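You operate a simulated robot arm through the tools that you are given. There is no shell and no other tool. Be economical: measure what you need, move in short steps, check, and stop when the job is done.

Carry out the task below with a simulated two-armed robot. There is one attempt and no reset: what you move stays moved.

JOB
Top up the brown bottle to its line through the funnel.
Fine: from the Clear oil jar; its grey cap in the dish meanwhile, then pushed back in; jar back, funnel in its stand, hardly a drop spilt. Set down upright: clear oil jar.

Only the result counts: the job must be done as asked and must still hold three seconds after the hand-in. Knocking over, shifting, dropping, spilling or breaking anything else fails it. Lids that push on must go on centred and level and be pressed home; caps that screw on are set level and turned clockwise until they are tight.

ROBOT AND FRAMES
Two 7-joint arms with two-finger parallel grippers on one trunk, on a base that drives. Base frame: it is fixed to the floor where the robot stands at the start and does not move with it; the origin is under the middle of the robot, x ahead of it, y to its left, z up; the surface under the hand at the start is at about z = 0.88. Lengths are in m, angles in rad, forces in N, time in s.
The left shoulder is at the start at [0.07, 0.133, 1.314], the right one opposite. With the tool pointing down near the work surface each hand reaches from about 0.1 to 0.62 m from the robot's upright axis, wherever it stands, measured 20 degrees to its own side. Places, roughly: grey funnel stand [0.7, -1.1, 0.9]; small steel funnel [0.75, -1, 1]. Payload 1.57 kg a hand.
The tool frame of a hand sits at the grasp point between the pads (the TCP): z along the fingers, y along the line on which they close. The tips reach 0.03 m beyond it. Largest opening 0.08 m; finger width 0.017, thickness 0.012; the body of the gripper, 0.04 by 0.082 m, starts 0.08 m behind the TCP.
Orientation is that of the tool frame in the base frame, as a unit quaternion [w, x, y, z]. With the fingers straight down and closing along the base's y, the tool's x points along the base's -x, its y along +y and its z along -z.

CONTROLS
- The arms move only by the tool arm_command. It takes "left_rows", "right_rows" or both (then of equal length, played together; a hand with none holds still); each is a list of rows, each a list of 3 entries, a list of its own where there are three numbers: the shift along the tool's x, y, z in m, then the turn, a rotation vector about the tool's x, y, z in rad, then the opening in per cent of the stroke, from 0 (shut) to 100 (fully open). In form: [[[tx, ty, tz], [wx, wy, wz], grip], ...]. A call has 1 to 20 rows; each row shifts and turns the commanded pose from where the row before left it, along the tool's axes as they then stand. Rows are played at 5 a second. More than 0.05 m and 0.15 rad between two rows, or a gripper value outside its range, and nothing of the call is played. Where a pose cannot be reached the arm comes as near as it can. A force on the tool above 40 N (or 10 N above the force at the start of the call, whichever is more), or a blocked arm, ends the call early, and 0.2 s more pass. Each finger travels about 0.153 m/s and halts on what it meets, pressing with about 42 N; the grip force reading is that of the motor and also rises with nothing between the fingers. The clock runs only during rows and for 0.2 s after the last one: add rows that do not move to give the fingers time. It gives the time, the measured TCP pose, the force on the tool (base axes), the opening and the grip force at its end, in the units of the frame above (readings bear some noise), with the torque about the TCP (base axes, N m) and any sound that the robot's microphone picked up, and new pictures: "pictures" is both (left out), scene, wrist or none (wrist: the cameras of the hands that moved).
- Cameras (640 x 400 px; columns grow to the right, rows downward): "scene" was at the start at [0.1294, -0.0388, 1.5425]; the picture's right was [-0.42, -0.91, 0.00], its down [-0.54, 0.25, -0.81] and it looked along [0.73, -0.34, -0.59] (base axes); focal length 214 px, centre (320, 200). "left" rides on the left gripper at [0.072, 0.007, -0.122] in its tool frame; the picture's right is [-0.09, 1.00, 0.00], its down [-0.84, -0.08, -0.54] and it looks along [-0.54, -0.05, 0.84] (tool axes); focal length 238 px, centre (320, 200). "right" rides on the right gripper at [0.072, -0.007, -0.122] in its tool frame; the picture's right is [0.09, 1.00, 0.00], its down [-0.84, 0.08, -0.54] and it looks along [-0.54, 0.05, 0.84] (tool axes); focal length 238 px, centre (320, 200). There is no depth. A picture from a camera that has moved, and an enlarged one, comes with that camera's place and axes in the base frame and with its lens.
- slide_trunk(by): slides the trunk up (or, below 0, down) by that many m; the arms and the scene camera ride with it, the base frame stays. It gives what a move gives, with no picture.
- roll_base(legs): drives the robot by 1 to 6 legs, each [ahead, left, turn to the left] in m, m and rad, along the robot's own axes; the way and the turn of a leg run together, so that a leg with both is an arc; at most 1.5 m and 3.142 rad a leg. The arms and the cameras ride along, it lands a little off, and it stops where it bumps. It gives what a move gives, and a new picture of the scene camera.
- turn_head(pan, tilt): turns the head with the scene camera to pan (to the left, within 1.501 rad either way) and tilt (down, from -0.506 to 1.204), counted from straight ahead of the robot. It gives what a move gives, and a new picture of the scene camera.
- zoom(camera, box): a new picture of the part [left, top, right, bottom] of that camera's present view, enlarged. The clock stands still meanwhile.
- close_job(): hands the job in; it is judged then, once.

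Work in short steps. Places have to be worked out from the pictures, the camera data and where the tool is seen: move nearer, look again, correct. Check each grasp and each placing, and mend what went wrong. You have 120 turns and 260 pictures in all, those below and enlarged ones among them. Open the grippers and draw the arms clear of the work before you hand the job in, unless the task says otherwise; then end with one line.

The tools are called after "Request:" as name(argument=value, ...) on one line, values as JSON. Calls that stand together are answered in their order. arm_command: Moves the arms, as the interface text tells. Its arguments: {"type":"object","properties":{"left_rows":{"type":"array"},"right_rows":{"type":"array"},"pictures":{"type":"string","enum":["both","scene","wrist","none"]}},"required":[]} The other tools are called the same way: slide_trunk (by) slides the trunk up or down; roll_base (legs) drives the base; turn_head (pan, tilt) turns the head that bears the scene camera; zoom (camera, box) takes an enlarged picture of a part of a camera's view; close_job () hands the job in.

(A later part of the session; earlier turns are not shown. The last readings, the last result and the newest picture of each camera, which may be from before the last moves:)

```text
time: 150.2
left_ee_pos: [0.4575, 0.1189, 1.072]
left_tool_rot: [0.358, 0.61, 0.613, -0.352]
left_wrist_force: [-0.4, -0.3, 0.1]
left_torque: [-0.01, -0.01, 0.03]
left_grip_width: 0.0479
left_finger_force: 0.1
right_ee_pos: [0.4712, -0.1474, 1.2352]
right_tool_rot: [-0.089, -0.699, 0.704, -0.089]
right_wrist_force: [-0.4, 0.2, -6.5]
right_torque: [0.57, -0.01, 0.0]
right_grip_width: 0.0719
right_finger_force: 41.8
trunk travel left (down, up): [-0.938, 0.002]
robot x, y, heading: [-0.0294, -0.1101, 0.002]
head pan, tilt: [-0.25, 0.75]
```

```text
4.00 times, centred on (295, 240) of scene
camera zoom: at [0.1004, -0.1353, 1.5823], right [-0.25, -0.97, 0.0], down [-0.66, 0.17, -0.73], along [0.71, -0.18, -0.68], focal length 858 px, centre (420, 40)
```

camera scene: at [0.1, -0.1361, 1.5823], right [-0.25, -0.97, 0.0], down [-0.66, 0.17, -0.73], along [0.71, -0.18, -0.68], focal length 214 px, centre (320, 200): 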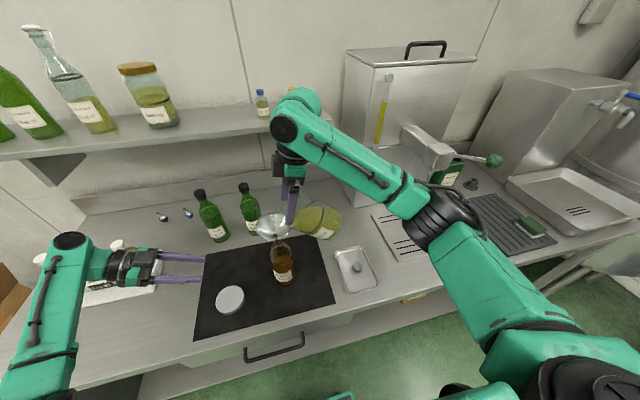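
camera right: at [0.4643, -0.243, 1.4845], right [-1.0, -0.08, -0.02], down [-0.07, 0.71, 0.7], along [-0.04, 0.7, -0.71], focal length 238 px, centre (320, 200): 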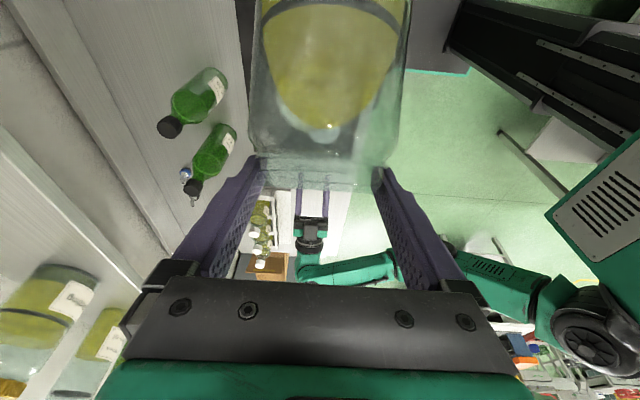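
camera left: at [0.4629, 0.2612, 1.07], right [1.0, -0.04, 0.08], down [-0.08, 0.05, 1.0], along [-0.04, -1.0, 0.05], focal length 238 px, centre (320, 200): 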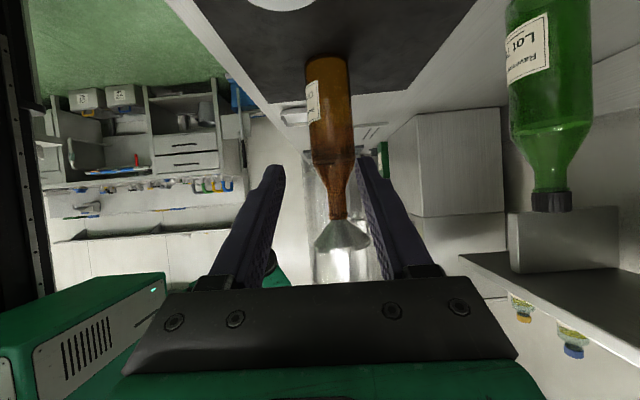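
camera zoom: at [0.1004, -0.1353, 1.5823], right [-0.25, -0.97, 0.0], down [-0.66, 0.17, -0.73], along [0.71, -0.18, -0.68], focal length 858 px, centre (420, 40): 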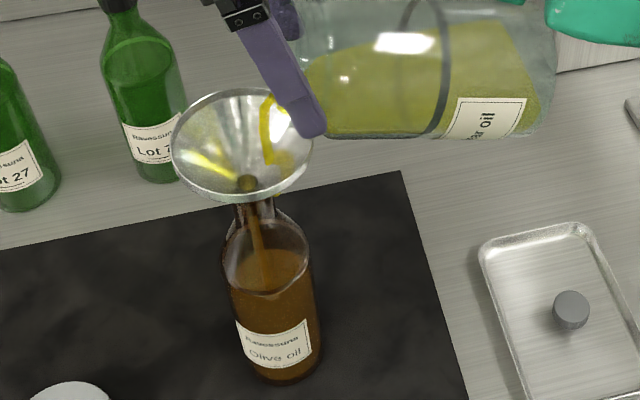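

The level rises about 8 rows/s in this view; the line corresponds to the surface's back edge at row ≈226 (now ≈250). I hold another 1.4 s.

Request:
arm_command(right_rows=[[[0, 0, 0], [0, 0, 0], 60], [[0, 0, 0], [0, 0, 0], 60], [[0, 0, 0], [0, 0, 0], 60], [[0, 0, 0], [0, 0, 0], 60], [[0, 0, 0], [0, 0, 0], 60], [[0, 0, 0], [0, 0, 0], 60]], pictures="none")

Request:
zoom(camera="scene", box=[260, 190, 330, 290])

Request:
zoom(camera="left", box=[295, 50, 365, 180])

```text
time: 151.6
left_ee_pos: [0.4581, 0.1202, 1.0712]
left_tool_rot: [0.358, 0.611, 0.613, -0.351]
left_wrist_force: [0.1, 0.1, -0.1]
left_torque: [-0.01, -0.03, 0.0]
left_grip_width: 0.0482
left_finger_force: 0.0
right_ee_pos: [0.4708, -0.1493, 1.235]
right_tool_rot: [-0.088, -0.7, 0.704, -0.089]
right_wrist_force: [-0.7, -0.4, -6.2]
right_torque: [0.59, -0.03, 0.0]
right_grip_width: 0.072
right_finger_force: 42.5
trunk travel left (down, up): [-0.938, 0.002]
robot x, y, heading: [-0.0274, -0.1147, -0.007]
head pan, tilt: [-0.25, 0.75]
```

```text
4.00 times, centred on (295, 240) of scene
camera zoom: at [0.1003, -0.1354, 1.5823], right [-0.25, -0.97, 0.0], down [-0.66, 0.17, -0.73], along [0.71, -0.18, -0.68], focal length 858 px, centre (420, 40)
```

zoom: 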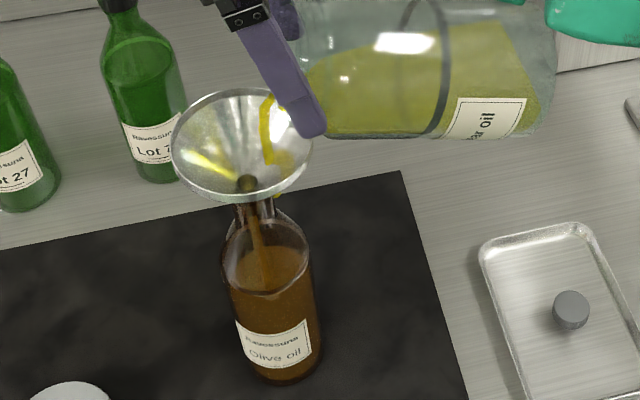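

```text
3.08 times, centred on (330, 115) of left
camera zoom: at [0.463, 0.261, 1.07], right [1.0, -0.04, 0.08], down [-0.08, 0.05, 1.0], along [-0.04, -1.0, 0.05], focal length 733 px, centre (289, 462)
```

zoom: 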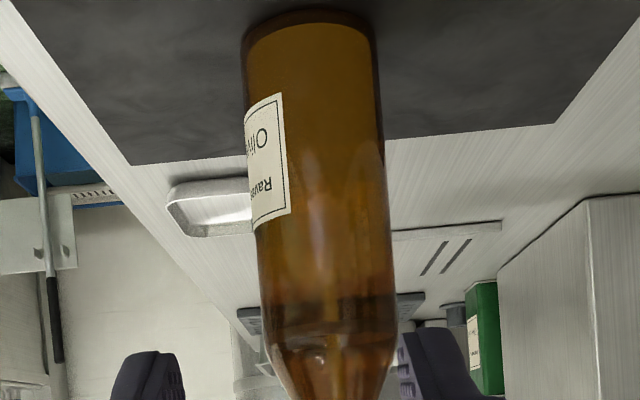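

I check a small yellow spot just below the funnel rim before continuing (the clock is stopped).

Request:
zoom(camera="scene", box=[270, 205, 310, 250])

Request:
zoom(camera="left", box=[290, 170, 390, 270])

```text
8.89 times, centred on (290, 228) of scene
camera zoom: at [0.1003, -0.1354, 1.5823], right [-0.25, -0.97, 0.0], down [-0.66, 0.17, -0.73], along [0.71, -0.18, -0.68], focal length 1906 px, centre (587, -44)
```

zoom: 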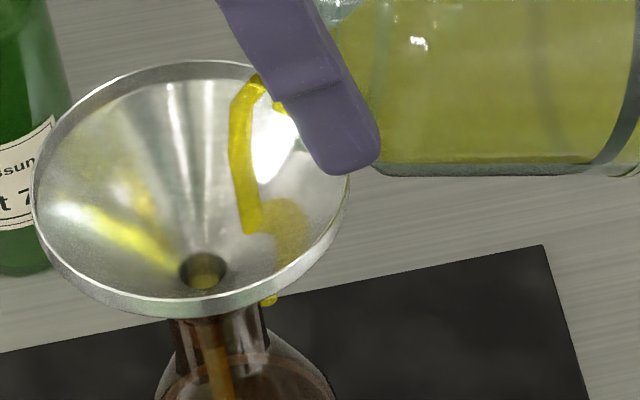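

```text
4.00 times, centred on (340, 220) of left
camera zoom: at [0.463, 0.261, 1.07], right [1.0, -0.04, 0.08], down [-0.08, 0.05, 1.0], along [-0.04, -1.0, 0.05], focal length 953 px, centre (240, 120)
```

zoom: 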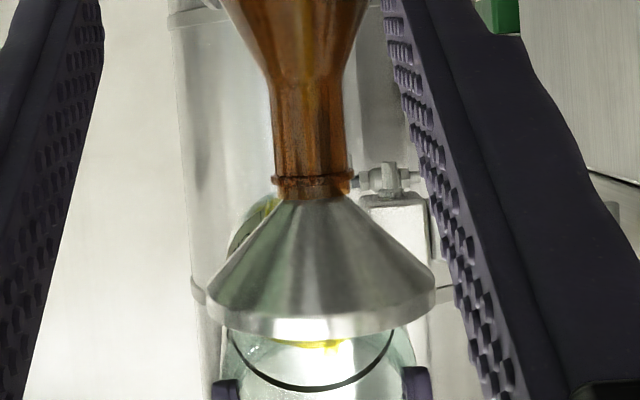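

The stream lands well inside the funnel and nothing is seen running outside. I continue to pour 1.2 s, checking the bottle closer.

Request:
arm_command(right_rows=[[[0, 0, 0], [0, 0, 0], 60], [[0, 0, 0], [0, 0, 0], 60], [[0, 0, 0], [0, 0, 0], 60], [[0, 0, 0], [0, 0, 0], 60], [[0, 0, 0], [0, 0, 0], 60]], pictures="none")

Request:
zoom(camera="scene", box=[265, 225, 320, 280])

Request:
zoom(camera="left", box=[305, 100, 365, 170])

```text
time: 152.8
left_ee_pos: [0.4576, 0.1197, 1.0716]
left_tool_rot: [0.358, 0.61, 0.613, -0.352]
left_wrist_force: [0.9, 0.3, -0.9]
left_torque: [0.01, 0.02, 0.02]
left_grip_width: 0.0479
left_finger_force: 0.0
right_ee_pos: [0.4714, -0.148, 1.2347]
right_tool_rot: [-0.088, -0.7, 0.704, -0.089]
right_wrist_force: [-0.3, 0.0, -6.0]
right_torque: [0.59, 0.01, -0.02]
right_grip_width: 0.0719
right_finger_force: 42.1
trunk travel left (down, up): [-0.938, 0.002]
robot x, y, heading: [-0.0327, -0.1108, 0.002]
head pan, tilt: [-0.25, 0.75]
```

```text
7.27 times, centred on (292, 252) of scene
camera zoom: at [0.1003, -0.1354, 1.5823], right [-0.25, -0.97, 0.0], down [-0.66, 0.17, -0.73], along [0.71, -0.18, -0.68], focal length 1560 px, centre (520, -182)
```

zoom: 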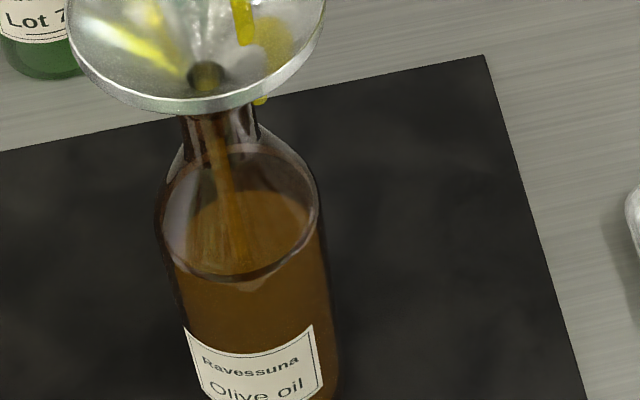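

```text
5.71 times, centred on (335, 135) of left
camera zoom: at [0.463, 0.261, 1.07], right [1.0, -0.04, 0.08], down [-0.08, 0.05, 1.0], along [-0.04, -1.0, 0.05], focal length 1362 px, centre (234, 571)
```

zoom: 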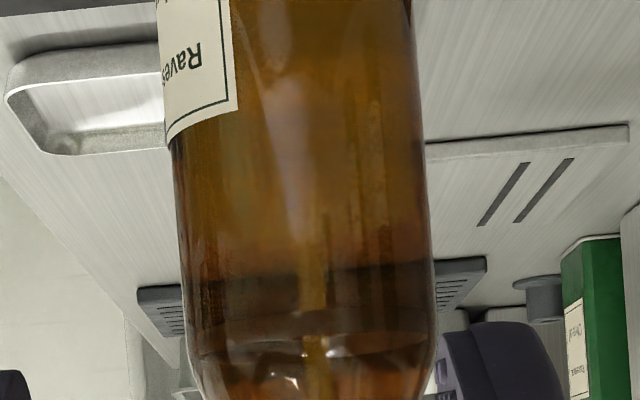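

Surface back edge is at row 190 (baseline 222, target ≈148). Flow is slowing, so I tip 0.05 rad more and hold about 1 s.

Request:
arm_command(right_rows=[[[0, 0, 0], [0, 0.025, 0], 60], [[0, 0, 0], [0, 0.025, 0], 60], [[0, 0, 0], [0, 0, 0], 60], [[0, 0, 0], [0, 0, 0], 60]], pictures="none")

Request:
zoom(camera="scene", box=[265, 225, 320, 280])

```text
time: 153.8
left_ee_pos: [0.4585, 0.1192, 1.0723]
left_tool_rot: [0.358, 0.61, 0.614, -0.351]
left_wrist_force: [0.4, 0.6, -0.2]
left_torque: [-0.01, 0.0, -0.02]
left_grip_width: 0.048
left_finger_force: 0.0
right_ee_pos: [0.4709, -0.1478, 1.2363]
right_tool_rot: [-0.106, -0.696, 0.702, -0.106]
right_wrist_force: [-0.4, 0.2, -6.4]
right_torque: [0.57, 0.0, 0.02]
right_grip_width: 0.0719
right_finger_force: 41.9
trunk travel left (down, up): [-0.938, 0.002]
robot x, y, heading: [-0.0312, -0.1123, -0.003]
head pan, tilt: [-0.25, 0.75]
```

```text
7.27 times, centred on (292, 252) of scene
camera zoom: at [0.1003, -0.1355, 1.5823], right [-0.25, -0.97, 0.0], down [-0.66, 0.17, -0.73], along [0.71, -0.18, -0.68], focal length 1560 px, centre (520, -182)
```

zoom: 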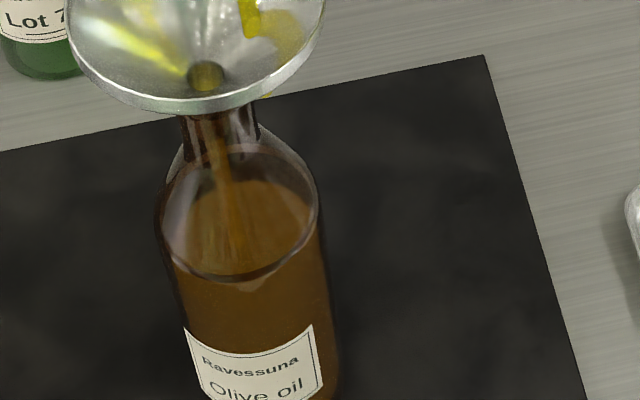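

Back edge at 180; about 10 rows per second. I hold 1.8 s.

Request:
arm_command(right_rows=[[[0, 0, 0], [0, 0, 0], 60], [[0, 0, 0], [0, 0, 0], 60], [[0, 0, 0], [0, 0, 0], 60], [[0, 0, 0], [0, 0, 0], 60], [[0, 0, 0], [0, 0, 0], 60], [[0, 0, 0], [0, 0, 0], 60], [[0, 0, 0], [0, 0, 0], 60], [[0, 0, 0], [0, 0, 0], 60]], pictures="none")

Request:
zoom(camera="scene", box=[265, 225, 320, 280])

```text
time: 155.6
left_ee_pos: [0.4585, 0.1189, 1.071]
left_tool_rot: [0.357, 0.61, 0.614, -0.351]
left_wrist_force: [-0.3, 0.3, 0.2]
left_torque: [0.0, 0.02, 0.0]
left_grip_width: 0.0481
left_finger_force: 0.1
right_ee_pos: [0.4718, -0.1484, 1.2344]
right_tool_rot: [-0.107, -0.697, 0.701, -0.106]
right_wrist_force: [0.6, -0.2, -6.2]
right_torque: [0.52, 0.0, 0.01]
right_grip_width: 0.0718
right_finger_force: 42.5
trunk travel left (down, up): [-0.938, 0.002]
robot x, y, heading: [-0.0315, -0.1109, 0.0]
head pan, tilt: [-0.25, 0.75]
```

```text
7.27 times, centred on (292, 252) of scene
camera zoom: at [0.1003, -0.1354, 1.5823], right [-0.25, -0.97, 0.0], down [-0.66, 0.17, -0.73], along [0.71, -0.18, -0.68], focal length 1560 px, centre (520, -182)
```

zoom: 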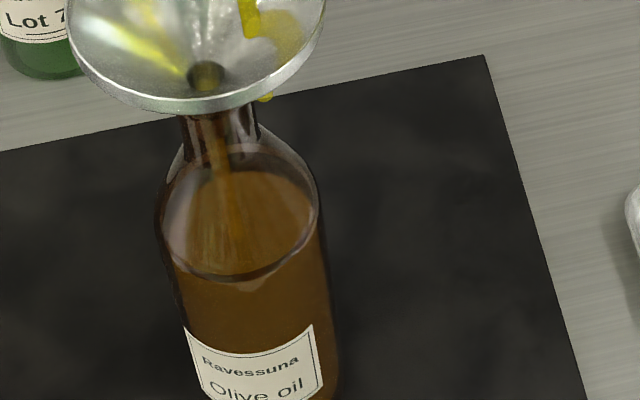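

Back edge at 167. Hold 1.4 s more.

Request:
arm_command(right_rows=[[[0, 0, 0], [0, 0, 0], 60], [[0, 0, 0], [0, 0, 0], 60], [[0, 0, 0], [0, 0, 0], 60], [[0, 0, 0], [0, 0, 0], 60], [[0, 0, 0], [0, 0, 0], 60], [[0, 0, 0], [0, 0, 0], 60]], pictures="none")

Request:
zoom(camera="scene", box=[265, 225, 320, 280])

Request:
zoom(camera="left", box=[305, 100, 365, 170])

```text
time: 157.0
left_ee_pos: [0.4581, 0.1201, 1.0724]
left_tool_rot: [0.357, 0.611, 0.613, -0.352]
left_wrist_force: [1.2, 0.7, 0.9]
left_torque: [0.01, -0.02, -0.04]
left_grip_width: 0.0478
left_finger_force: 0.1
right_ee_pos: [0.4715, -0.148, 1.2349]
right_tool_rot: [-0.106, -0.697, 0.701, -0.107]
right_wrist_force: [-0.1, 0.4, -5.9]
right_torque: [0.56, 0.0, 0.02]
right_grip_width: 0.0718
right_finger_force: 42.0
trunk travel left (down, up): [-0.938, 0.002]
robot x, y, heading: [-0.0313, -0.114, -0.001]
head pan, tilt: [-0.25, 0.75]
```

```text
7.27 times, centred on (292, 252) of scene
camera zoom: at [0.1002, -0.1354, 1.5823], right [-0.25, -0.97, 0.0], down [-0.66, 0.17, -0.73], along [0.71, -0.18, -0.68], focal length 1560 px, centre (520, -182)
```

zoom: 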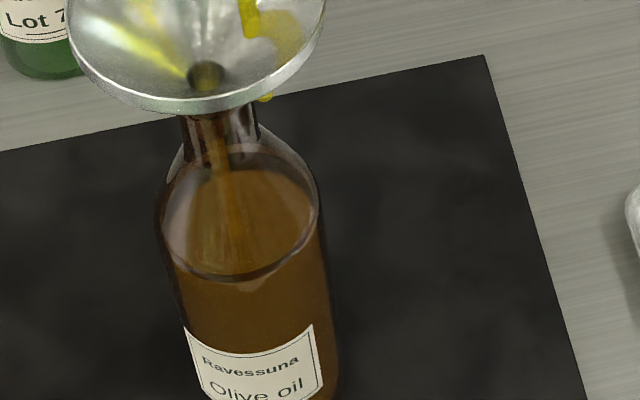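

```text
5.71 times, centred on (335, 135) of left
camera zoom: at [0.4629, 0.261, 1.07], right [1.0, -0.04, 0.08], down [-0.08, 0.05, 1.0], along [-0.04, -1.0, 0.05], focal length 1362 px, centre (234, 571)
```

zoom: 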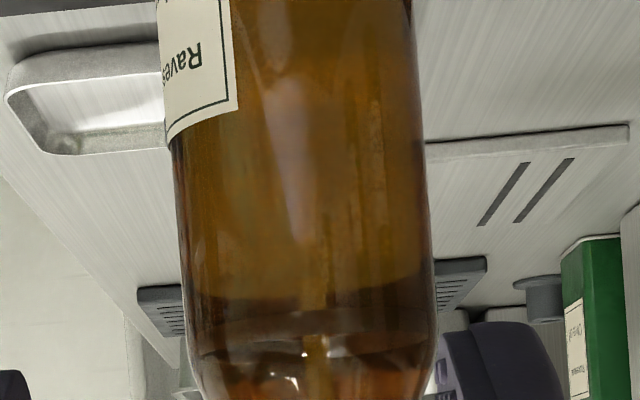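

The left view puts the surface at z≈1.0155 with the line at 1.030. Flow has nearly stopped; I tip 0.07 rad more and hold 1 s.

Request:
arm_command(right_rows=[[[0, 0, 0], [0, 0.035, 0], 60], [[0, 0, 0], [0, 0.035, 0], 60], [[0, 0, 0], [0, 0, 0], 60], [[0, 0, 0], [0, 0, 0], 60]], pictures="none")

Request:
zoom(camera="scene", box=[265, 205, 320, 270])

Request:
zoom(camera="left", box=[305, 100, 365, 170])

```text
time: 158.0
left_ee_pos: [0.458, 0.1174, 1.0728]
left_tool_rot: [0.357, 0.611, 0.613, -0.351]
left_wrist_force: [-0.5, 0.0, 0.8]
left_torque: [-0.01, -0.03, -0.01]
left_grip_width: 0.0483
left_finger_force: 0.2
right_ee_pos: [0.4693, -0.1499, 1.2341]
right_tool_rot: [-0.131, -0.692, 0.698, -0.131]
right_wrist_force: [0.2, 0.2, -4.8]
right_torque: [0.51, 0.0, -0.03]
right_grip_width: 0.0719
right_finger_force: 42.0
trunk travel left (down, up): [-0.938, 0.002]
robot x, y, heading: [-0.033, -0.1106, -0.001]
head pan, tilt: [-0.25, 0.75]
```

```text
6.15 times, centred on (292, 238) of scene
camera zoom: at [0.1002, -0.1356, 1.5823], right [-0.25, -0.97, 0.0], down [-0.66, 0.17, -0.73], along [0.71, -0.18, -0.68], focal length 1320 px, centre (489, -31)
```

zoom: 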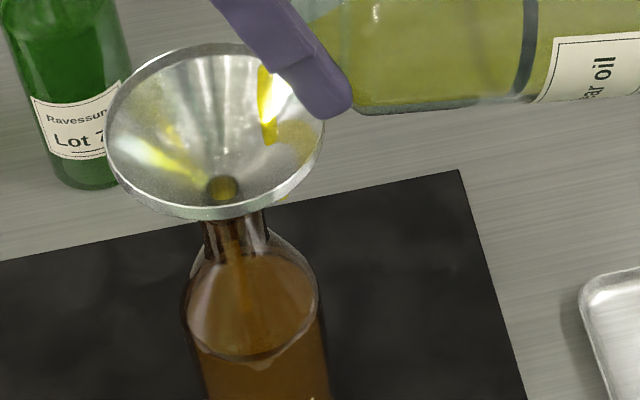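

```text
5.71 times, centred on (335, 135) of left
camera zoom: at [0.4629, 0.2609, 1.0701], right [1.0, -0.04, 0.08], down [-0.08, 0.05, 1.0], along [-0.04, -1.0, 0.05], focal length 1362 px, centre (234, 571)
```

zoom: 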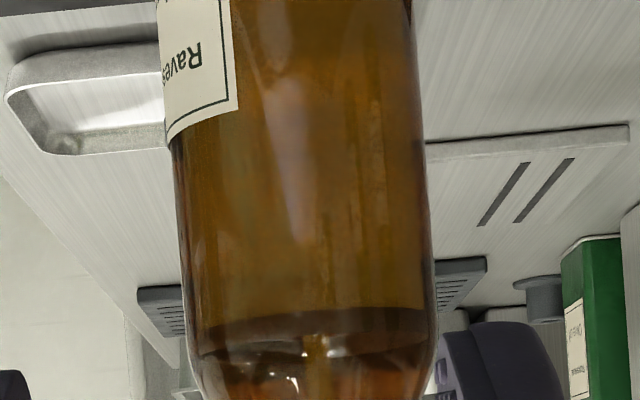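

Surface at ≈1.023, rising ~7 mm/s. I hold one more tick and then tip the jar back.

Request:
arm_command(right_rows=[[[0, 0, 0], [0, 0, 0], 60], [[0, 0, 0], [0, -0.1, 0], 60], [[0, 0, 0], [0, -0.14, 0], 60], [[0, 0, 0], [0, -0.1, 0], 60], [[0, 0, 0], [0, 0, 0], 60]], pictures="none")

Request:
zoom(camera="left", box=[305, 100, 365, 170])

Request:
zoom(camera="scene", box=[265, 205, 320, 270])

```text
time: 159.2
left_ee_pos: [0.4571, 0.1192, 1.0716]
left_tool_rot: [0.358, 0.61, 0.613, -0.352]
left_wrist_force: [0.0, -0.3, -0.4]
left_torque: [-0.01, 0.01, -0.01]
left_grip_width: 0.0481
left_finger_force: 0.0
right_ee_pos: [0.472, -0.1476, 1.2347]
right_tool_rot: [-0.01, -0.705, 0.709, -0.012]
right_wrist_force: [0.1, 0.6, -4.8]
right_torque: [0.45, -0.01, 0.05]
right_grip_width: 0.0717
right_finger_force: 41.8
trunk travel left (down, up): [-0.938, 0.002]
robot x, y, heading: [-0.0345, -0.1098, -0.002]
head pan, tilt: [-0.25, 0.75]
```

```text
5.71 times, centred on (335, 135) of left
camera zoom: at [0.4629, 0.2615, 1.0698], right [1.0, -0.04, 0.08], down [-0.08, 0.05, 1.0], along [-0.04, -1.0, 0.05], focal length 1362 px, centre (234, 571)
```

zoom: 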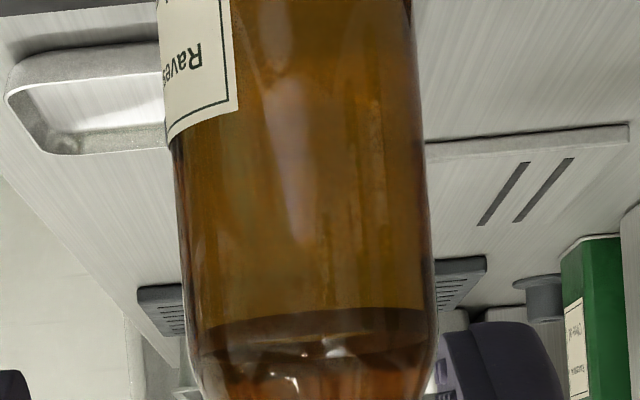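

```text
6.15 times, centred on (292, 238) of scene
camera zoom: at [0.1002, -0.1347, 1.5823], right [-0.25, -0.97, 0.0], down [-0.66, 0.17, -0.73], along [0.71, -0.18, -0.68], focal length 1320 px, centre (489, -31)
```

zoom: 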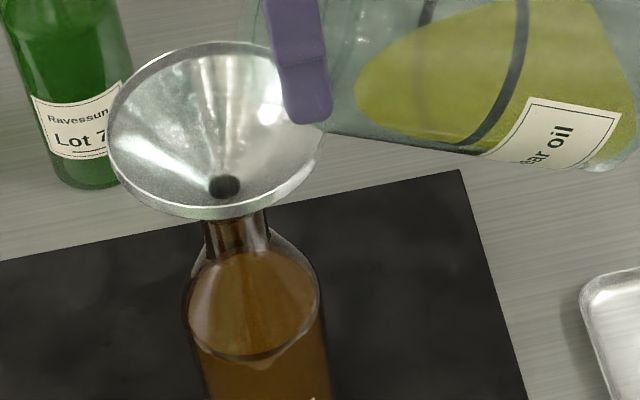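

The flow has stopped cleanly with the level close to the line. I bring the left camera nearer and level with the line to judge precisely, keeping the jar tipped back over the funnel.

Request:
arm_command(left_rows=[[[-0.0066, 0.0033, 0.0347], [0, 0, 0], 100], [[-0.0066, 0.0033, 0.0347], [0, 0, 0], 100], [[-0.0066, 0.0033, 0.0347], [0, 0, 0], 100], [[0, 0, 0], [0, 0, 0], 100]], pictures="none")

Request:
zoom(camera="left", box=[270, 100, 400, 220])

```text
time: 160.2
left_ee_pos: [0.468, 0.0186, 1.0377]
left_tool_rot: [0.358, 0.61, 0.613, -0.351]
left_wrist_force: [-0.2, 0.3, -0.6]
left_torque: [-0.01, -0.02, -0.01]
left_grip_width: 0.08
left_finger_force: 0.2
right_ee_pos: [0.4727, -0.1491, 1.2354]
right_tool_rot: [-0.01, -0.705, 0.709, -0.011]
right_wrist_force: [0.1, 0.1, -5.3]
right_torque: [0.43, 0.0, -0.04]
right_grip_width: 0.0719
right_finger_force: 42.1
trunk travel left (down, up): [-0.938, 0.002]
robot x, y, heading: [-0.0333, -0.1136, -0.003]
head pan, tilt: [-0.25, 0.75]
```

```text
3.33 times, centred on (335, 160) of left
camera zoom: at [0.4735, 0.1607, 1.0344], right [1.0, -0.04, 0.08], down [-0.08, 0.05, 1.0], along [-0.04, -1.0, 0.05], focal length 794 px, centre (270, 333)
```

zoom: 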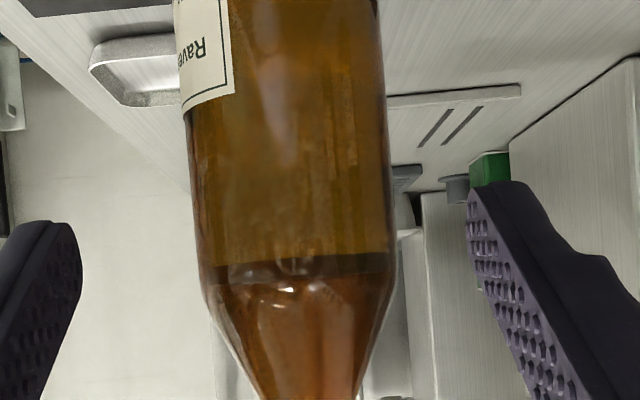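

Request:
zoom(camera="left", box=[305, 160, 365, 205])

```text
8.89 times, centred on (335, 182) of left
camera zoom: at [0.4735, 0.1607, 1.0344], right [1.0, -0.04, 0.08], down [-0.08, 0.05, 1.0], along [-0.04, -1.0, 0.05], focal length 2119 px, centre (187, 356)
```

zoom: 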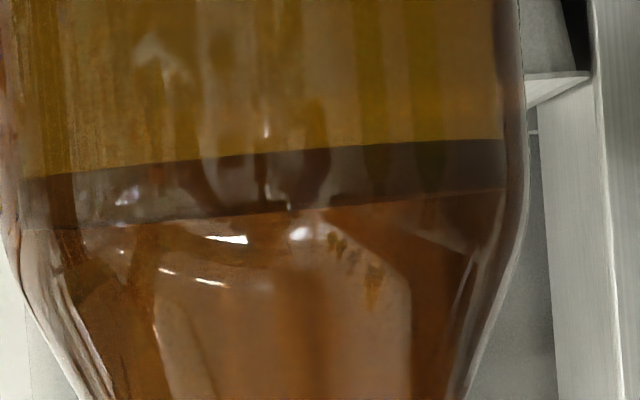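

The dark band spans z≈1.024–1.030 and the oil meets it; the level is at the line. Now I raise the jar and turn it upright, and withdraw the left hand up and back.

Request:
arm_command(right_rows=[[[0, 0, -0.036], [0, 0, 0], 60], [[0, 0, -0.036], [0, 0, 0], 60], [[0, 0, -0.036], [0, 0, 0], 60], [[0, 0, -0.036], [0, 0, 0], 60], [[0, 0, 0], [0, -0.135, 0], 60], [[0, 0, 0], [0, -0.135, 0], 60], [[0, 0, 0], [0, -0.135, 0], 60], [[0, 0, 0], [0, -0.135, 0], 60], [[0, 0, 0], [0, -0.135, 0], 60], [[0, 0, 0], [0, -0.135, 0], 60], [[0, 0, 0], [0, -0.135, 0], 60], [[0, 0, 0], [0, -0.135, 0], 60], [[0, 0, 0], [0, 0, 0], 60]], left_rows=[[[0, 0, 0], [0, 0, 0], 100], [[0, 0, -0.04], [0, 0, 0], 100], [[-0.0281, -0.0167, -0.02], [0, 0, 0], 100], [[-0.0281, -0.0167, -0.02], [0, 0, 0], 100], [[-0.0281, -0.0167, -0.02], [0, 0, 0], 100], [[-0.0281, -0.0167, -0.02], [0, 0, 0], 100], [[-0.0281, -0.0167, -0.02], [0, 0, 0], 100], [[-0.0281, -0.0167, -0.02], [0, 0, 0], 100], [[-0.0281, -0.0167, -0.02], [0, 0, 0], 100], [[-0.0281, -0.0167, -0.02], [0, 0, 0], 100], [[-0.0281, -0.0167, -0.02], [0, 0, 0], 100], [[0, 0, 0], [0, 0, 0], 100], [[0, 0, 0], [0, 0, 0], 100]], pictures="scene")

```text
time: 163.0
left_ee_pos: [0.3158, 0.0839, 1.3654]
left_tool_rot: [0.357, 0.61, 0.612, -0.353]
left_wrist_force: [0.0, 0.0, -0.9]
left_torque: [-0.03, 0.03, -0.03]
left_grip_width: 0.0799
left_finger_force: 0.1
right_ee_pos: [0.4713, -0.1432, 1.3799]
right_tool_rot: [0.355, -0.611, 0.614, 0.352]
right_wrist_force: [0.4, 0.1, -5.3]
right_torque: [-0.05, -0.02, 0.0]
right_grip_width: 0.0717
right_finger_force: 42.0
trunk travel left (down, up): [-0.938, 0.002]
robot x, y, heading: [-0.0339, -0.1133, 0.001]
head pan, tilt: [-0.25, 0.75]
camera scene: at [0.1005, -0.135, 1.5823], right [-0.25, -0.97, 0.0], down [-0.66, 0.17, -0.73], along [0.71, -0.18, -0.68], focal length 214 px, centre (320, 200)
```

scene: 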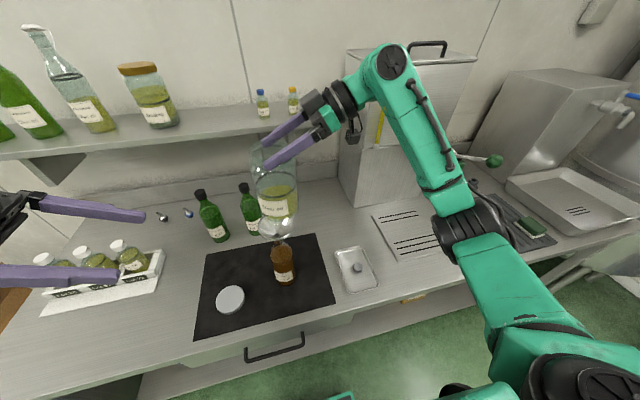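

Jar upright with the remaining oil. I tuck the left hand, then drive back to the jar's place.

Request:
arm_command(left_rows=[[[-0.0223, -0.03, -0.0274], [0, 0, 0], 100], [[-0.0223, -0.03, -0.0274], [0, 0, 0], 100], [[-0.0223, -0.03, -0.0274], [0, 0, 0], 100], [[-0.0223, -0.03, -0.0274], [0, 0, 0], 100], [[-0.0223, -0.03, -0.0274], [0, 0, 0], 100], [[0, 0, 0], [0, 0, 0], 100]], pictures="none")

Request:
roll_base(legs=[[-0.22, 0, 0], [0, -0.79, 0]])

Request:
roll_base(legs=[[0.27, 0, 0]])

```text
time: 164.4
left_ee_pos: [0.1661, 0.1451, 1.5282]
left_tool_rot: [0.357, 0.61, 0.613, -0.352]
left_wrist_force: [-0.4, 0.1, -0.4]
left_torque: [-0.01, 0.01, -0.01]
left_grip_width: 0.0798
left_finger_force: 0.0
right_ee_pos: [0.4717, -0.1438, 1.3781]
right_tool_rot: [0.355, -0.611, 0.614, 0.352]
right_wrist_force: [0.3, -0.4, -5.7]
right_torque: [-0.02, 0.04, 0.02]
right_grip_width: 0.0718
right_finger_force: 42.0
trunk travel left (down, up): [-0.938, 0.002]
robot x, y, heading: [-0.0324, -0.1126, -0.0]
head pan, tilt: [-0.25, 0.75]
```

```text
time: 169.9
left_ee_pos: [-0.0535, -0.6326, 1.5272]
left_tool_rot: [0.357, 0.611, 0.612, -0.353]
left_wrist_force: [0.3, 0.2, -0.3]
left_torque: [-0.04, 0.03, -0.01]
left_grip_width: 0.0799
left_finger_force: 0.0
right_ee_pos: [0.2501, -0.9224, 1.3783]
right_tool_rot: [0.355, -0.611, 0.615, 0.351]
right_wrist_force: [-0.7, 0.9, -4.8]
right_torque: [-0.08, 0.01, -0.02]
right_grip_width: 0.0718
right_finger_force: 42.3
trunk travel left (down, up): [-0.938, 0.002]
robot x, y, heading: [-0.2569, -0.8917, -0.0]
head pan, tilt: [-0.25, 0.75]
camera scene: at [-0.1206, -0.9124, 1.5823], right [-0.25, -0.97, 0.0], down [-0.66, 0.17, -0.73], along [0.71, -0.18, -0.68], focal length 214 px, centre (320, 200)
```

scene: 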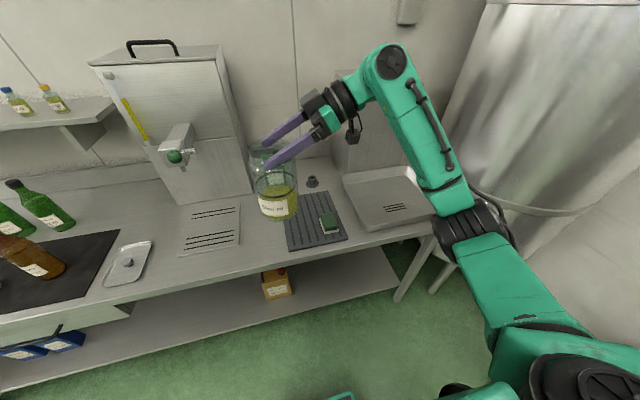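

```text
time: 171.8
left_ee_pos: [0.2114, -0.6348, 1.5304]
left_tool_rot: [0.36, 0.611, 0.612, -0.351]
left_wrist_force: [0.3, -1.0, 0.2]
left_torque: [0.01, 0.0, 0.01]
left_grip_width: 0.0799
left_finger_force: 0.0
right_ee_pos: [0.5166, -0.9232, 1.3813]
right_tool_rot: [0.356, -0.612, 0.613, 0.351]
right_wrist_force: [-0.4, 0.4, -5.3]
right_torque: [-0.09, -0.01, -0.02]
right_grip_width: 0.0717
right_finger_force: 41.8
trunk travel left (down, up): [-0.938, 0.002]
robot x, y, heading: [0.0167, -0.8903, -0.003]
head pan, tilt: [-0.25, 0.75]
camera scene: at [0.1449, -0.9145, 1.5827], right [-0.25, -0.97, 0.0], down [-0.66, 0.17, -0.73], along [0.71, -0.18, -0.68], focal length 214 px, centre (320, 200)
```

scene: 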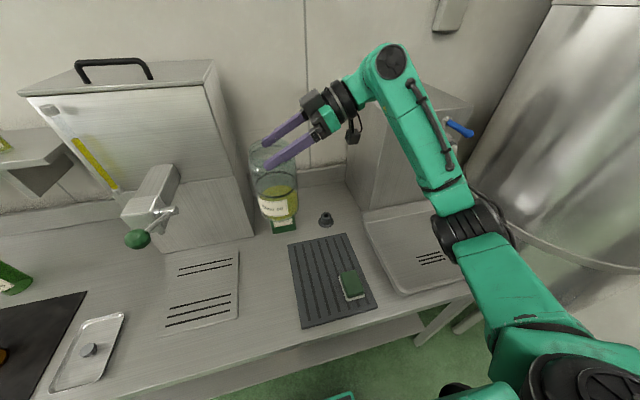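

I move over the original spot and lower most of the way.

Request:
arm_command(right_rows=[[[-0.0178, -0.0027, 0.0308], [0, 0, 0], 60], [[-0.0178, -0.0027, 0.0308], [0, 0, 0], 60], [[0.0371, 0, 0.0214], [0, 0, 0], 60], [[0.0371, 0, 0.0214], [0, 0, 0], 60], [[0.0371, 0, 0.0214], [0, 0, 0], 60], [[0.0371, 0, 0.0214], [0, 0, 0], 60], [[0.0371, 0, 0.0214], [0, 0, 0], 60], [[0.0371, 0, 0.0214], [0, 0, 0], 60], [[0.0371, 0, 0.0214], [0, 0, 0], 60], [[0, 0, 0], [0, 0, 0], 60]], pictures="none")

Request:
zoom(camera="scene", box=[200, 200, 360, 320])

```text
time: 174.0
left_ee_pos: [0.2166, -0.6355, 1.5285]
left_tool_rot: [0.358, 0.611, 0.613, -0.351]
left_wrist_force: [0.9, -0.2, -0.3]
left_torque: [0.02, 0.01, 0.01]
left_grip_width: 0.08
left_finger_force: 0.0
right_ee_pos: [0.5278, -0.8531, 1.0788]
right_tool_rot: [0.355, -0.611, 0.615, 0.351]
right_wrist_force: [0.6, 0.9, -5.7]
right_torque: [-0.08, 0.0, -0.03]
right_grip_width: 0.0718
right_finger_force: 42.2
trunk travel left (down, up): [-0.938, 0.002]
robot x, y, heading: [0.0124, -0.8958, -0.003]
head pan, tilt: [-0.25, 0.75]
```

```text
3.33 times, centred on (280, 260) of scene
camera zoom: at [0.1496, -0.9148, 1.5823], right [-0.25, -0.97, 0.0], down [-0.66, 0.17, -0.73], along [0.71, -0.18, -0.68], focal length 715 px, centre (453, 0)
```

zoom: 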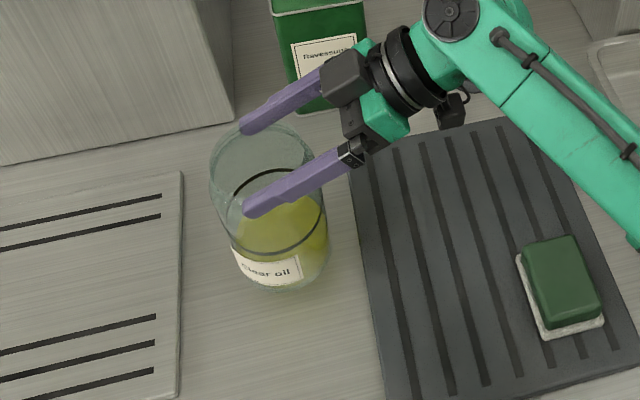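

Just above the counter. I correct x by 6 mm and lower in small steps to contact.

Request:
arm_command(right_rows=[[[0.0087, 0.006, 0.005], [0, 0, 0], 60], [[0.0087, 0, 0.005], [0, 0, 0], 60], [[0.0043, 0, 0.0025], [0, 0, 0], 60], [[0.0026, 0, 0.0015], [0, 0, 0], 60], [[0, 0, 0], [0, 0, 0], 60]], pictures="none")

```text
time: 175.2
left_ee_pos: [0.2151, -0.6343, 1.5276]
left_tool_rot: [0.358, 0.61, 0.613, -0.351]
left_wrist_force: [0.9, 0.2, -0.9]
left_torque: [0.03, 0.0, 0.0]
left_grip_width: 0.0798
left_finger_force: 0.0
right_ee_pos: [0.5198, -0.8533, 1.0516]
right_tool_rot: [0.355, -0.611, 0.614, 0.352]
right_wrist_force: [-0.2, 1.4, -5.2]
right_torque: [-0.05, 0.02, 0.01]
right_grip_width: 0.0718
right_finger_force: 42.3
trunk travel left (down, up): [-0.938, 0.002]
robot x, y, heading: [0.0155, -0.8938, 0.003]
head pan, tilt: [-0.25, 0.75]
```

Still carrying 5.2 N; a few more millimetres.

Request:
arm_command(right_rows=[[[0.0035, 0, 0.002], [0, 0, 0], 60], [[0.0026, 0, 0.0015], [0, 0, 0], 60], [[0.0026, 0, 0.0015], [0, 0, 0], 60], [[0, 0, 0], [0, 0, 0], 60]], pictures="none")

```text
time: 176.2
left_ee_pos: [0.2155, -0.6336, 1.5289]
left_tool_rot: [0.358, 0.611, 0.613, -0.352]
left_wrist_force: [0.5, -0.4, 0.4]
left_torque: [0.02, 0.0, -0.01]
left_grip_width: 0.0799
left_finger_force: 0.0
right_ee_pos: [0.5205, -0.8527, 1.0404]
right_tool_rot: [0.355, -0.611, 0.614, 0.352]
right_wrist_force: [0.7, -0.1, -4.0]
right_torque: [-0.11, 0.01, 0.01]
right_grip_width: 0.0713
right_finger_force: 42.6
trunk travel left (down, up): [-0.938, 0.002]
robot x, y, heading: [0.0148, -0.8935, 0.0]
head pan, tilt: [-0.25, 0.75]
```

Contact is starting (4.0 N). Two more small steps.

Request:
arm_command(right_rows=[[[0.0017, 0, 0.001], [0, 0, 0], 60], [[0.0017, 0, 0.001], [0, 0, 0], 60], [[0, 0, 0], [0, 0, 0], 60]], pictures="none")

Request:
zoom(camera="scene", box=[220, 200, 320, 320])

Request:
zoom(camera="right", box=[200, 0, 440, 240])

```text
time: 177.0
left_ee_pos: [0.2122, -0.6354, 1.5291]
left_tool_rot: [0.358, 0.611, 0.612, -0.352]
left_wrist_force: [0.4, 0.9, 0.6]
left_torque: [0.02, -0.01, -0.01]
left_grip_width: 0.08
left_finger_force: 0.0
right_ee_pos: [0.5185, -0.8525, 1.0412]
right_tool_rot: [0.359, -0.61, 0.613, 0.35]
right_wrist_force: [4.2, -3.0, 16.8]
right_torque: [-0.68, 0.22, 0.1]
right_grip_width: 0.0717
right_finger_force: 42.1
trunk travel left (down, up): [-0.938, 0.002]
robot x, y, heading: [0.0203, -0.895, 0.0]
head pan, tilt: [-0.25, 0.75]
```

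```text
3.33 times, centred on (270, 260) of scene
camera zoom: at [0.146, -0.9157, 1.5829], right [-0.25, -0.97, 0.0], down [-0.66, 0.17, -0.73], along [0.71, -0.18, -0.68], focal length 715 px, centre (487, 0)
```

zoom: 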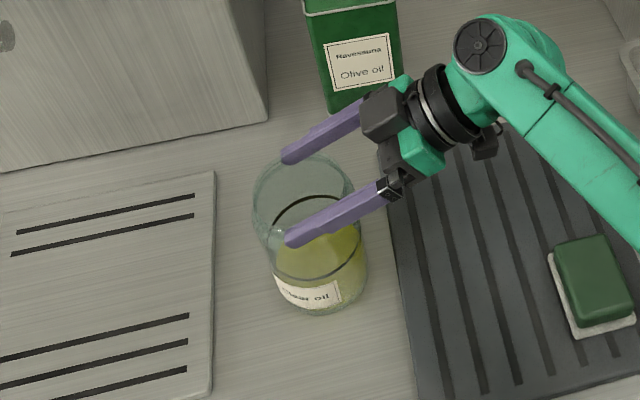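

```text
1.67 times, centred on (320, 120) of right
camera zoom: at [0.5245, -0.9947, 1.0391], right [-1.0, -0.04, -0.09], down [-0.09, -0.05, 0.99], along [-0.04, 1.0, 0.05], focal length 397 px, centre (320, 333)
```

zoom: 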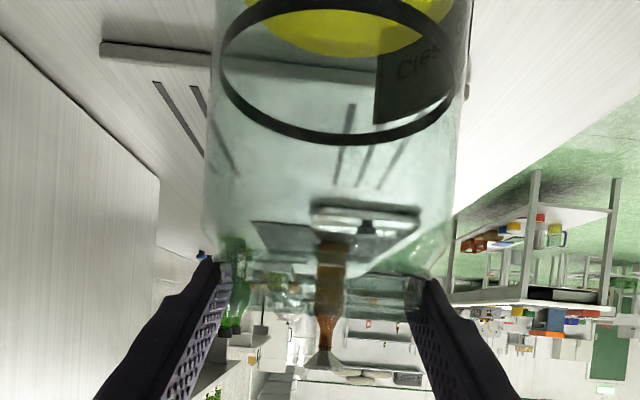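

Seated with 17 N. I ease up 1.5 mm and open the fingers.

Request:
arm_command(right_rows=[[[-0.0013, 0, -0.0008], [0, 0, 0], 60], [[0, 0, 0], [0, 0, 0], 85], [[0, 0, 0], [0, 0, 0], 92], [[0, 0, 0], [0, 0, 0], 100], [[0, 0, 0], [0, 0, 0], 100]], pictures="none")

Request:
zoom(camera="scene", box=[220, 200, 320, 320])

Request:
zoom(camera="right", box=[220, 80, 420, 240])

```text
time: 178.2
left_ee_pos: [0.214, -0.6349, 1.5292]
left_tool_rot: [0.358, 0.611, 0.612, -0.352]
left_wrist_force: [0.0, -0.2, 0.8]
left_torque: [0.02, 0.02, -0.02]
left_grip_width: 0.08
left_finger_force: 0.0
right_ee_pos: [0.5198, -0.853, 1.0385]
right_tool_rot: [0.355, -0.61, 0.614, 0.352]
right_wrist_force: [0.7, -0.6, -0.1]
right_torque: [0.01, 0.02, 0.0]
right_grip_width: 0.08
right_finger_force: 0.1
trunk travel left (down, up): [-0.938, 0.002]
robot x, y, heading: [0.0166, -0.8944, 0.001]
head pan, tilt: [-0.25, 0.75]
```

```text
3.33 times, centred on (270, 260) of scene
camera zoom: at [0.1483, -0.9147, 1.5824], right [-0.25, -0.97, 0.0], down [-0.66, 0.17, -0.73], along [0.71, -0.18, -0.68], focal length 715 px, centre (487, 0)
```

zoom: 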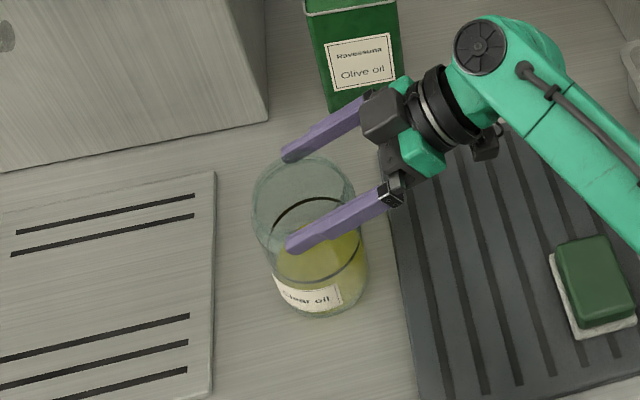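

```text
2.50 times, centred on (320, 160) of right
camera zoom: at [0.5247, -0.9944, 1.0378], right [-1.0, -0.04, -0.08], down [-0.08, -0.05, 1.0], along [-0.04, 1.0, 0.05], focal length 596 px, centre (320, 300)
```

zoom: 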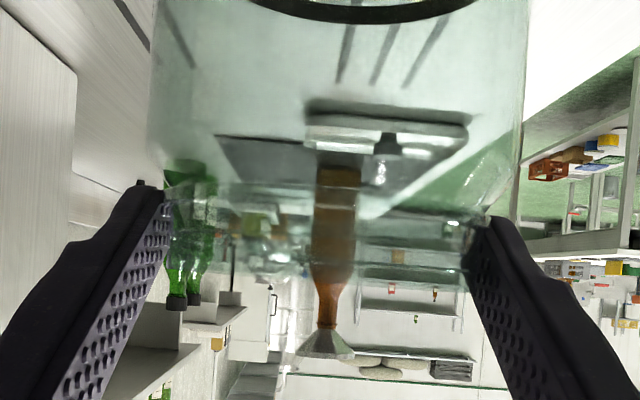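

The jar stands free. I withdraw straight back along −y.

Request:
arm_command(right_rows=[[[-0.0017, 0, -0.001], [0, 0, 0], 100], [[0.0113, 0, -0.0212], [0, 0, 0], 100], [[0.0113, 0, -0.0212], [0, 0, 0], 100], [[0.0113, 0, -0.0212], [0, 0, 0], 100], [[0.0113, 0, -0.0212], [0, 0, 0], 100], [[0.0113, 0, -0.0212], [0, 0, 0], 100], [[-0.043, 0, -0.025], [0, 0, 0], 100], [[-0.043, 0, -0.025], [0, 0, 0], 100], [[-0.043, 0, -0.025], [0, 0, 0], 100], [[-0.043, 0, -0.025], [0, 0, 0], 100], [[0, 0, 0], [0, 0, 0], 100]], pictures="scene")

```text
time: 180.6
left_ee_pos: [0.2147, -0.6345, 1.5285]
left_tool_rot: [0.359, 0.61, 0.612, -0.352]
left_wrist_force: [-0.7, 0.0, -0.4]
left_torque: [0.02, 0.0, -0.01]
left_grip_width: 0.0803
left_finger_force: 0.0
right_ee_pos: [0.5182, -0.9748, 1.2458]
right_tool_rot: [0.356, -0.611, 0.614, 0.352]
right_wrist_force: [1.1, 0.3, 0.3]
right_torque: [0.02, 0.0, 0.01]
right_grip_width: 0.0799
right_finger_force: 0.1
trunk travel left (down, up): [-0.938, 0.002]
robot x, y, heading: [0.0198, -0.8916, -0.002]
head pan, tilt: [-0.25, 0.75]
camera scene: at [0.1482, -0.9144, 1.5824], right [-0.25, -0.97, 0.0], down [-0.66, 0.17, -0.73], along [0.71, -0.18, -0.68], focal length 214 px, centre (320, 200)
```

scene: 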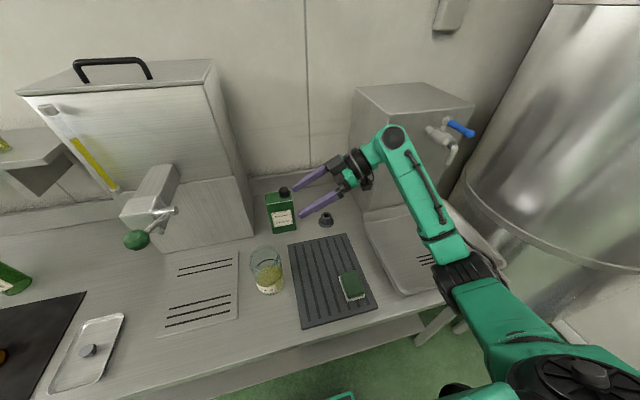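

Jar back and upright. Turns are getting scarce, so I chain steps: re-orient the right hand to the funnel-pinch tilt, lower the trunk 5 cm, and drive to the bottle.

Request:
arm_command(right_rows=[[[-0.014, 0.016, -0.0258], [0, 0, 0], 60], [[-0.014, 0.016, -0.0258], [0, 0, 0], 30], [[-0.014, 0.016, -0.0258], [0, 0, 0], 30], [[0, 0, 0], [0, 0.15, 0], 30], [[0, 0, 0], [0, 0.15, 0], 30], [[0, 0, 0], [0, 0.15, 0], 30], [[0, 0, 0], [0, 0.15, 0], 30], [[0, 0, 0], [0, 0.15, 0], 30], [[0, 0, 0], [0, 0.15, 0], 30], [[0, 0, 0], [0, 0.15, 0], 30], [[0, 0, 0], [0.15, 0, 0], 30], [[0, 0, 0], [0.15, 0, 0], 30], [[0, 0, 0], [0.15, 0, 0], 30], [[0, 0, 0], [0.15, 0, 0], 30], [[0, 0, 0], [0, 0.05, -0.034], 30], [[0, 0, 0], [0, 0.05, -0.034], 30], [[0, 0, 0], [0, 0, 0], 30]], pictures="none")

Request:
roll_base(legs=[[-0.28, 0, 0], [0, 0.92, 0]])

Request:
slide_trunk(by=-0.05)

Request:
roll_base(legs=[[0.17, 0, 0]])

Request:
zoom(camera="right", box=[200, 40, 440, 240])

```text
time: 184.2
left_ee_pos: [0.2144, -0.6348, 1.5287]
left_tool_rot: [0.358, 0.61, 0.613, -0.352]
left_wrist_force: [-0.4, 0.5, 0.2]
left_torque: [0.0, 0.04, 0.0]
left_grip_width: 0.0801
left_finger_force: 0.1
right_ee_pos: [0.47, -1.0203, 1.319]
right_tool_rot: [-0.167, 0.684, -0.663, 0.252]
right_wrist_force: [0.5, -0.7, -0.1]
right_torque: [0.02, 0.02, 0.02]
right_grip_width: 0.024
right_finger_force: 0.1
trunk travel left (down, up): [-0.938, 0.002]
robot x, y, heading: [0.0186, -0.8926, 0.001]
head pan, tilt: [-0.25, 0.75]
```

```text
time: 190.6
left_ee_pos: [-0.0612, 0.2865, 1.5276]
left_tool_rot: [0.357, 0.612, 0.611, -0.353]
left_wrist_force: [-0.4, 0.2, 0.4]
left_torque: [0.01, -0.02, -0.01]
left_grip_width: 0.0799
left_finger_force: 0.0
right_ee_pos: [0.1919, -0.0986, 1.3187]
right_tool_rot: [-0.166, 0.682, -0.666, 0.251]
right_wrist_force: [0.2, -0.6, -0.2]
right_torque: [-0.03, 0.0, 0.01]
right_grip_width: 0.0239
right_finger_force: 0.1
trunk travel left (down, up): [-0.938, 0.002]
robot x, y, heading: [-0.2578, 0.0284, -0.006]
head pan, tilt: [-0.25, 0.75]
camera scene: at [-0.1291, 0.0066, 1.5824], right [-0.25, -0.97, 0.0], down [-0.66, 0.17, -0.73], along [0.71, -0.19, -0.68], focal length 214 px, centre (320, 200)
```

scene: 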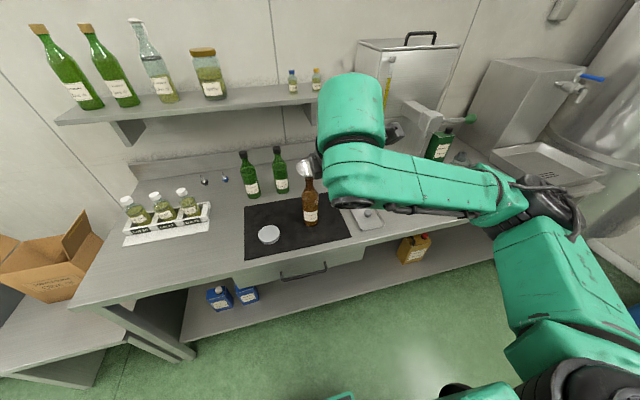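

```text
time: 191.5
left_ee_pos: [-0.0619, 0.288, 1.4779]
left_tool_rot: [0.357, 0.613, 0.61, -0.353]
left_wrist_force: [0.1, -0.3, -0.6]
left_torque: [0.03, 0.0, 0.01]
left_grip_width: 0.0798
left_finger_force: 0.2
right_ee_pos: [0.192, -0.0978, 1.2695]
right_tool_rot: [-0.166, 0.682, -0.666, 0.252]
right_wrist_force: [0.0, -0.1, -0.2]
right_torque: [0.01, 0.02, -0.01]
right_grip_width: 0.0241
right_finger_force: 0.0
trunk travel left (down, up): [-0.888, 0.052]
robot x, y, heading: [-0.259, 0.0303, -0.005]
head pan, tilt: [-0.25, 0.75]
```

```text
time: 193.0
left_ee_pos: [0.104, 0.2865, 1.4794]
left_tool_rot: [0.359, 0.613, 0.61, -0.352]
left_wrist_force: [-0.7, 0.4, 0.9]
left_torque: [0.01, -0.01, 0.04]
left_grip_width: 0.0803
left_finger_force: 0.1
right_ee_pos: [0.3573, -0.1001, 1.2711]
right_tool_rot: [-0.167, 0.682, -0.666, 0.253]
right_wrist_force: [-0.5, 0.0, -0.3]
right_torque: [-0.01, -0.02, 0.0]
right_grip_width: 0.0241
right_finger_force: 0.0
trunk travel left (down, up): [-0.888, 0.052]
robot x, y, heading: [-0.0922, 0.0291, -0.006]
head pan, tilt: [-0.25, 0.75]
camera scene: at [0.0356, 0.0068, 1.5329], right [-0.25, -0.97, 0.0], down [-0.66, 0.17, -0.73], along [0.71, -0.19, -0.68], focal length 214 px, centre (320, 200)
```

scene: 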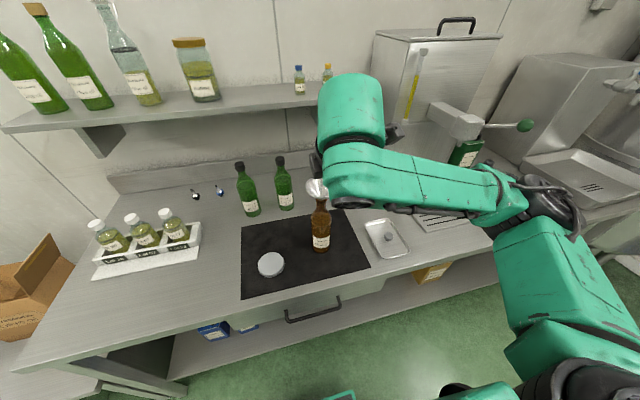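

```text
2.00 times, centred on (320, 140) of right
camera zoom: at [0.2924, -0.1572, 1.3827], right [-0.82, -0.15, -0.55], down [-0.36, 0.88, 0.3], along [0.44, 0.44, -0.78], focal length 477 px, centre (320, 320)
```

zoom: 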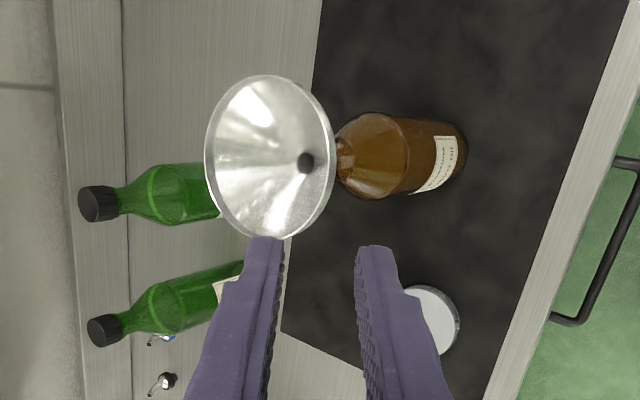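

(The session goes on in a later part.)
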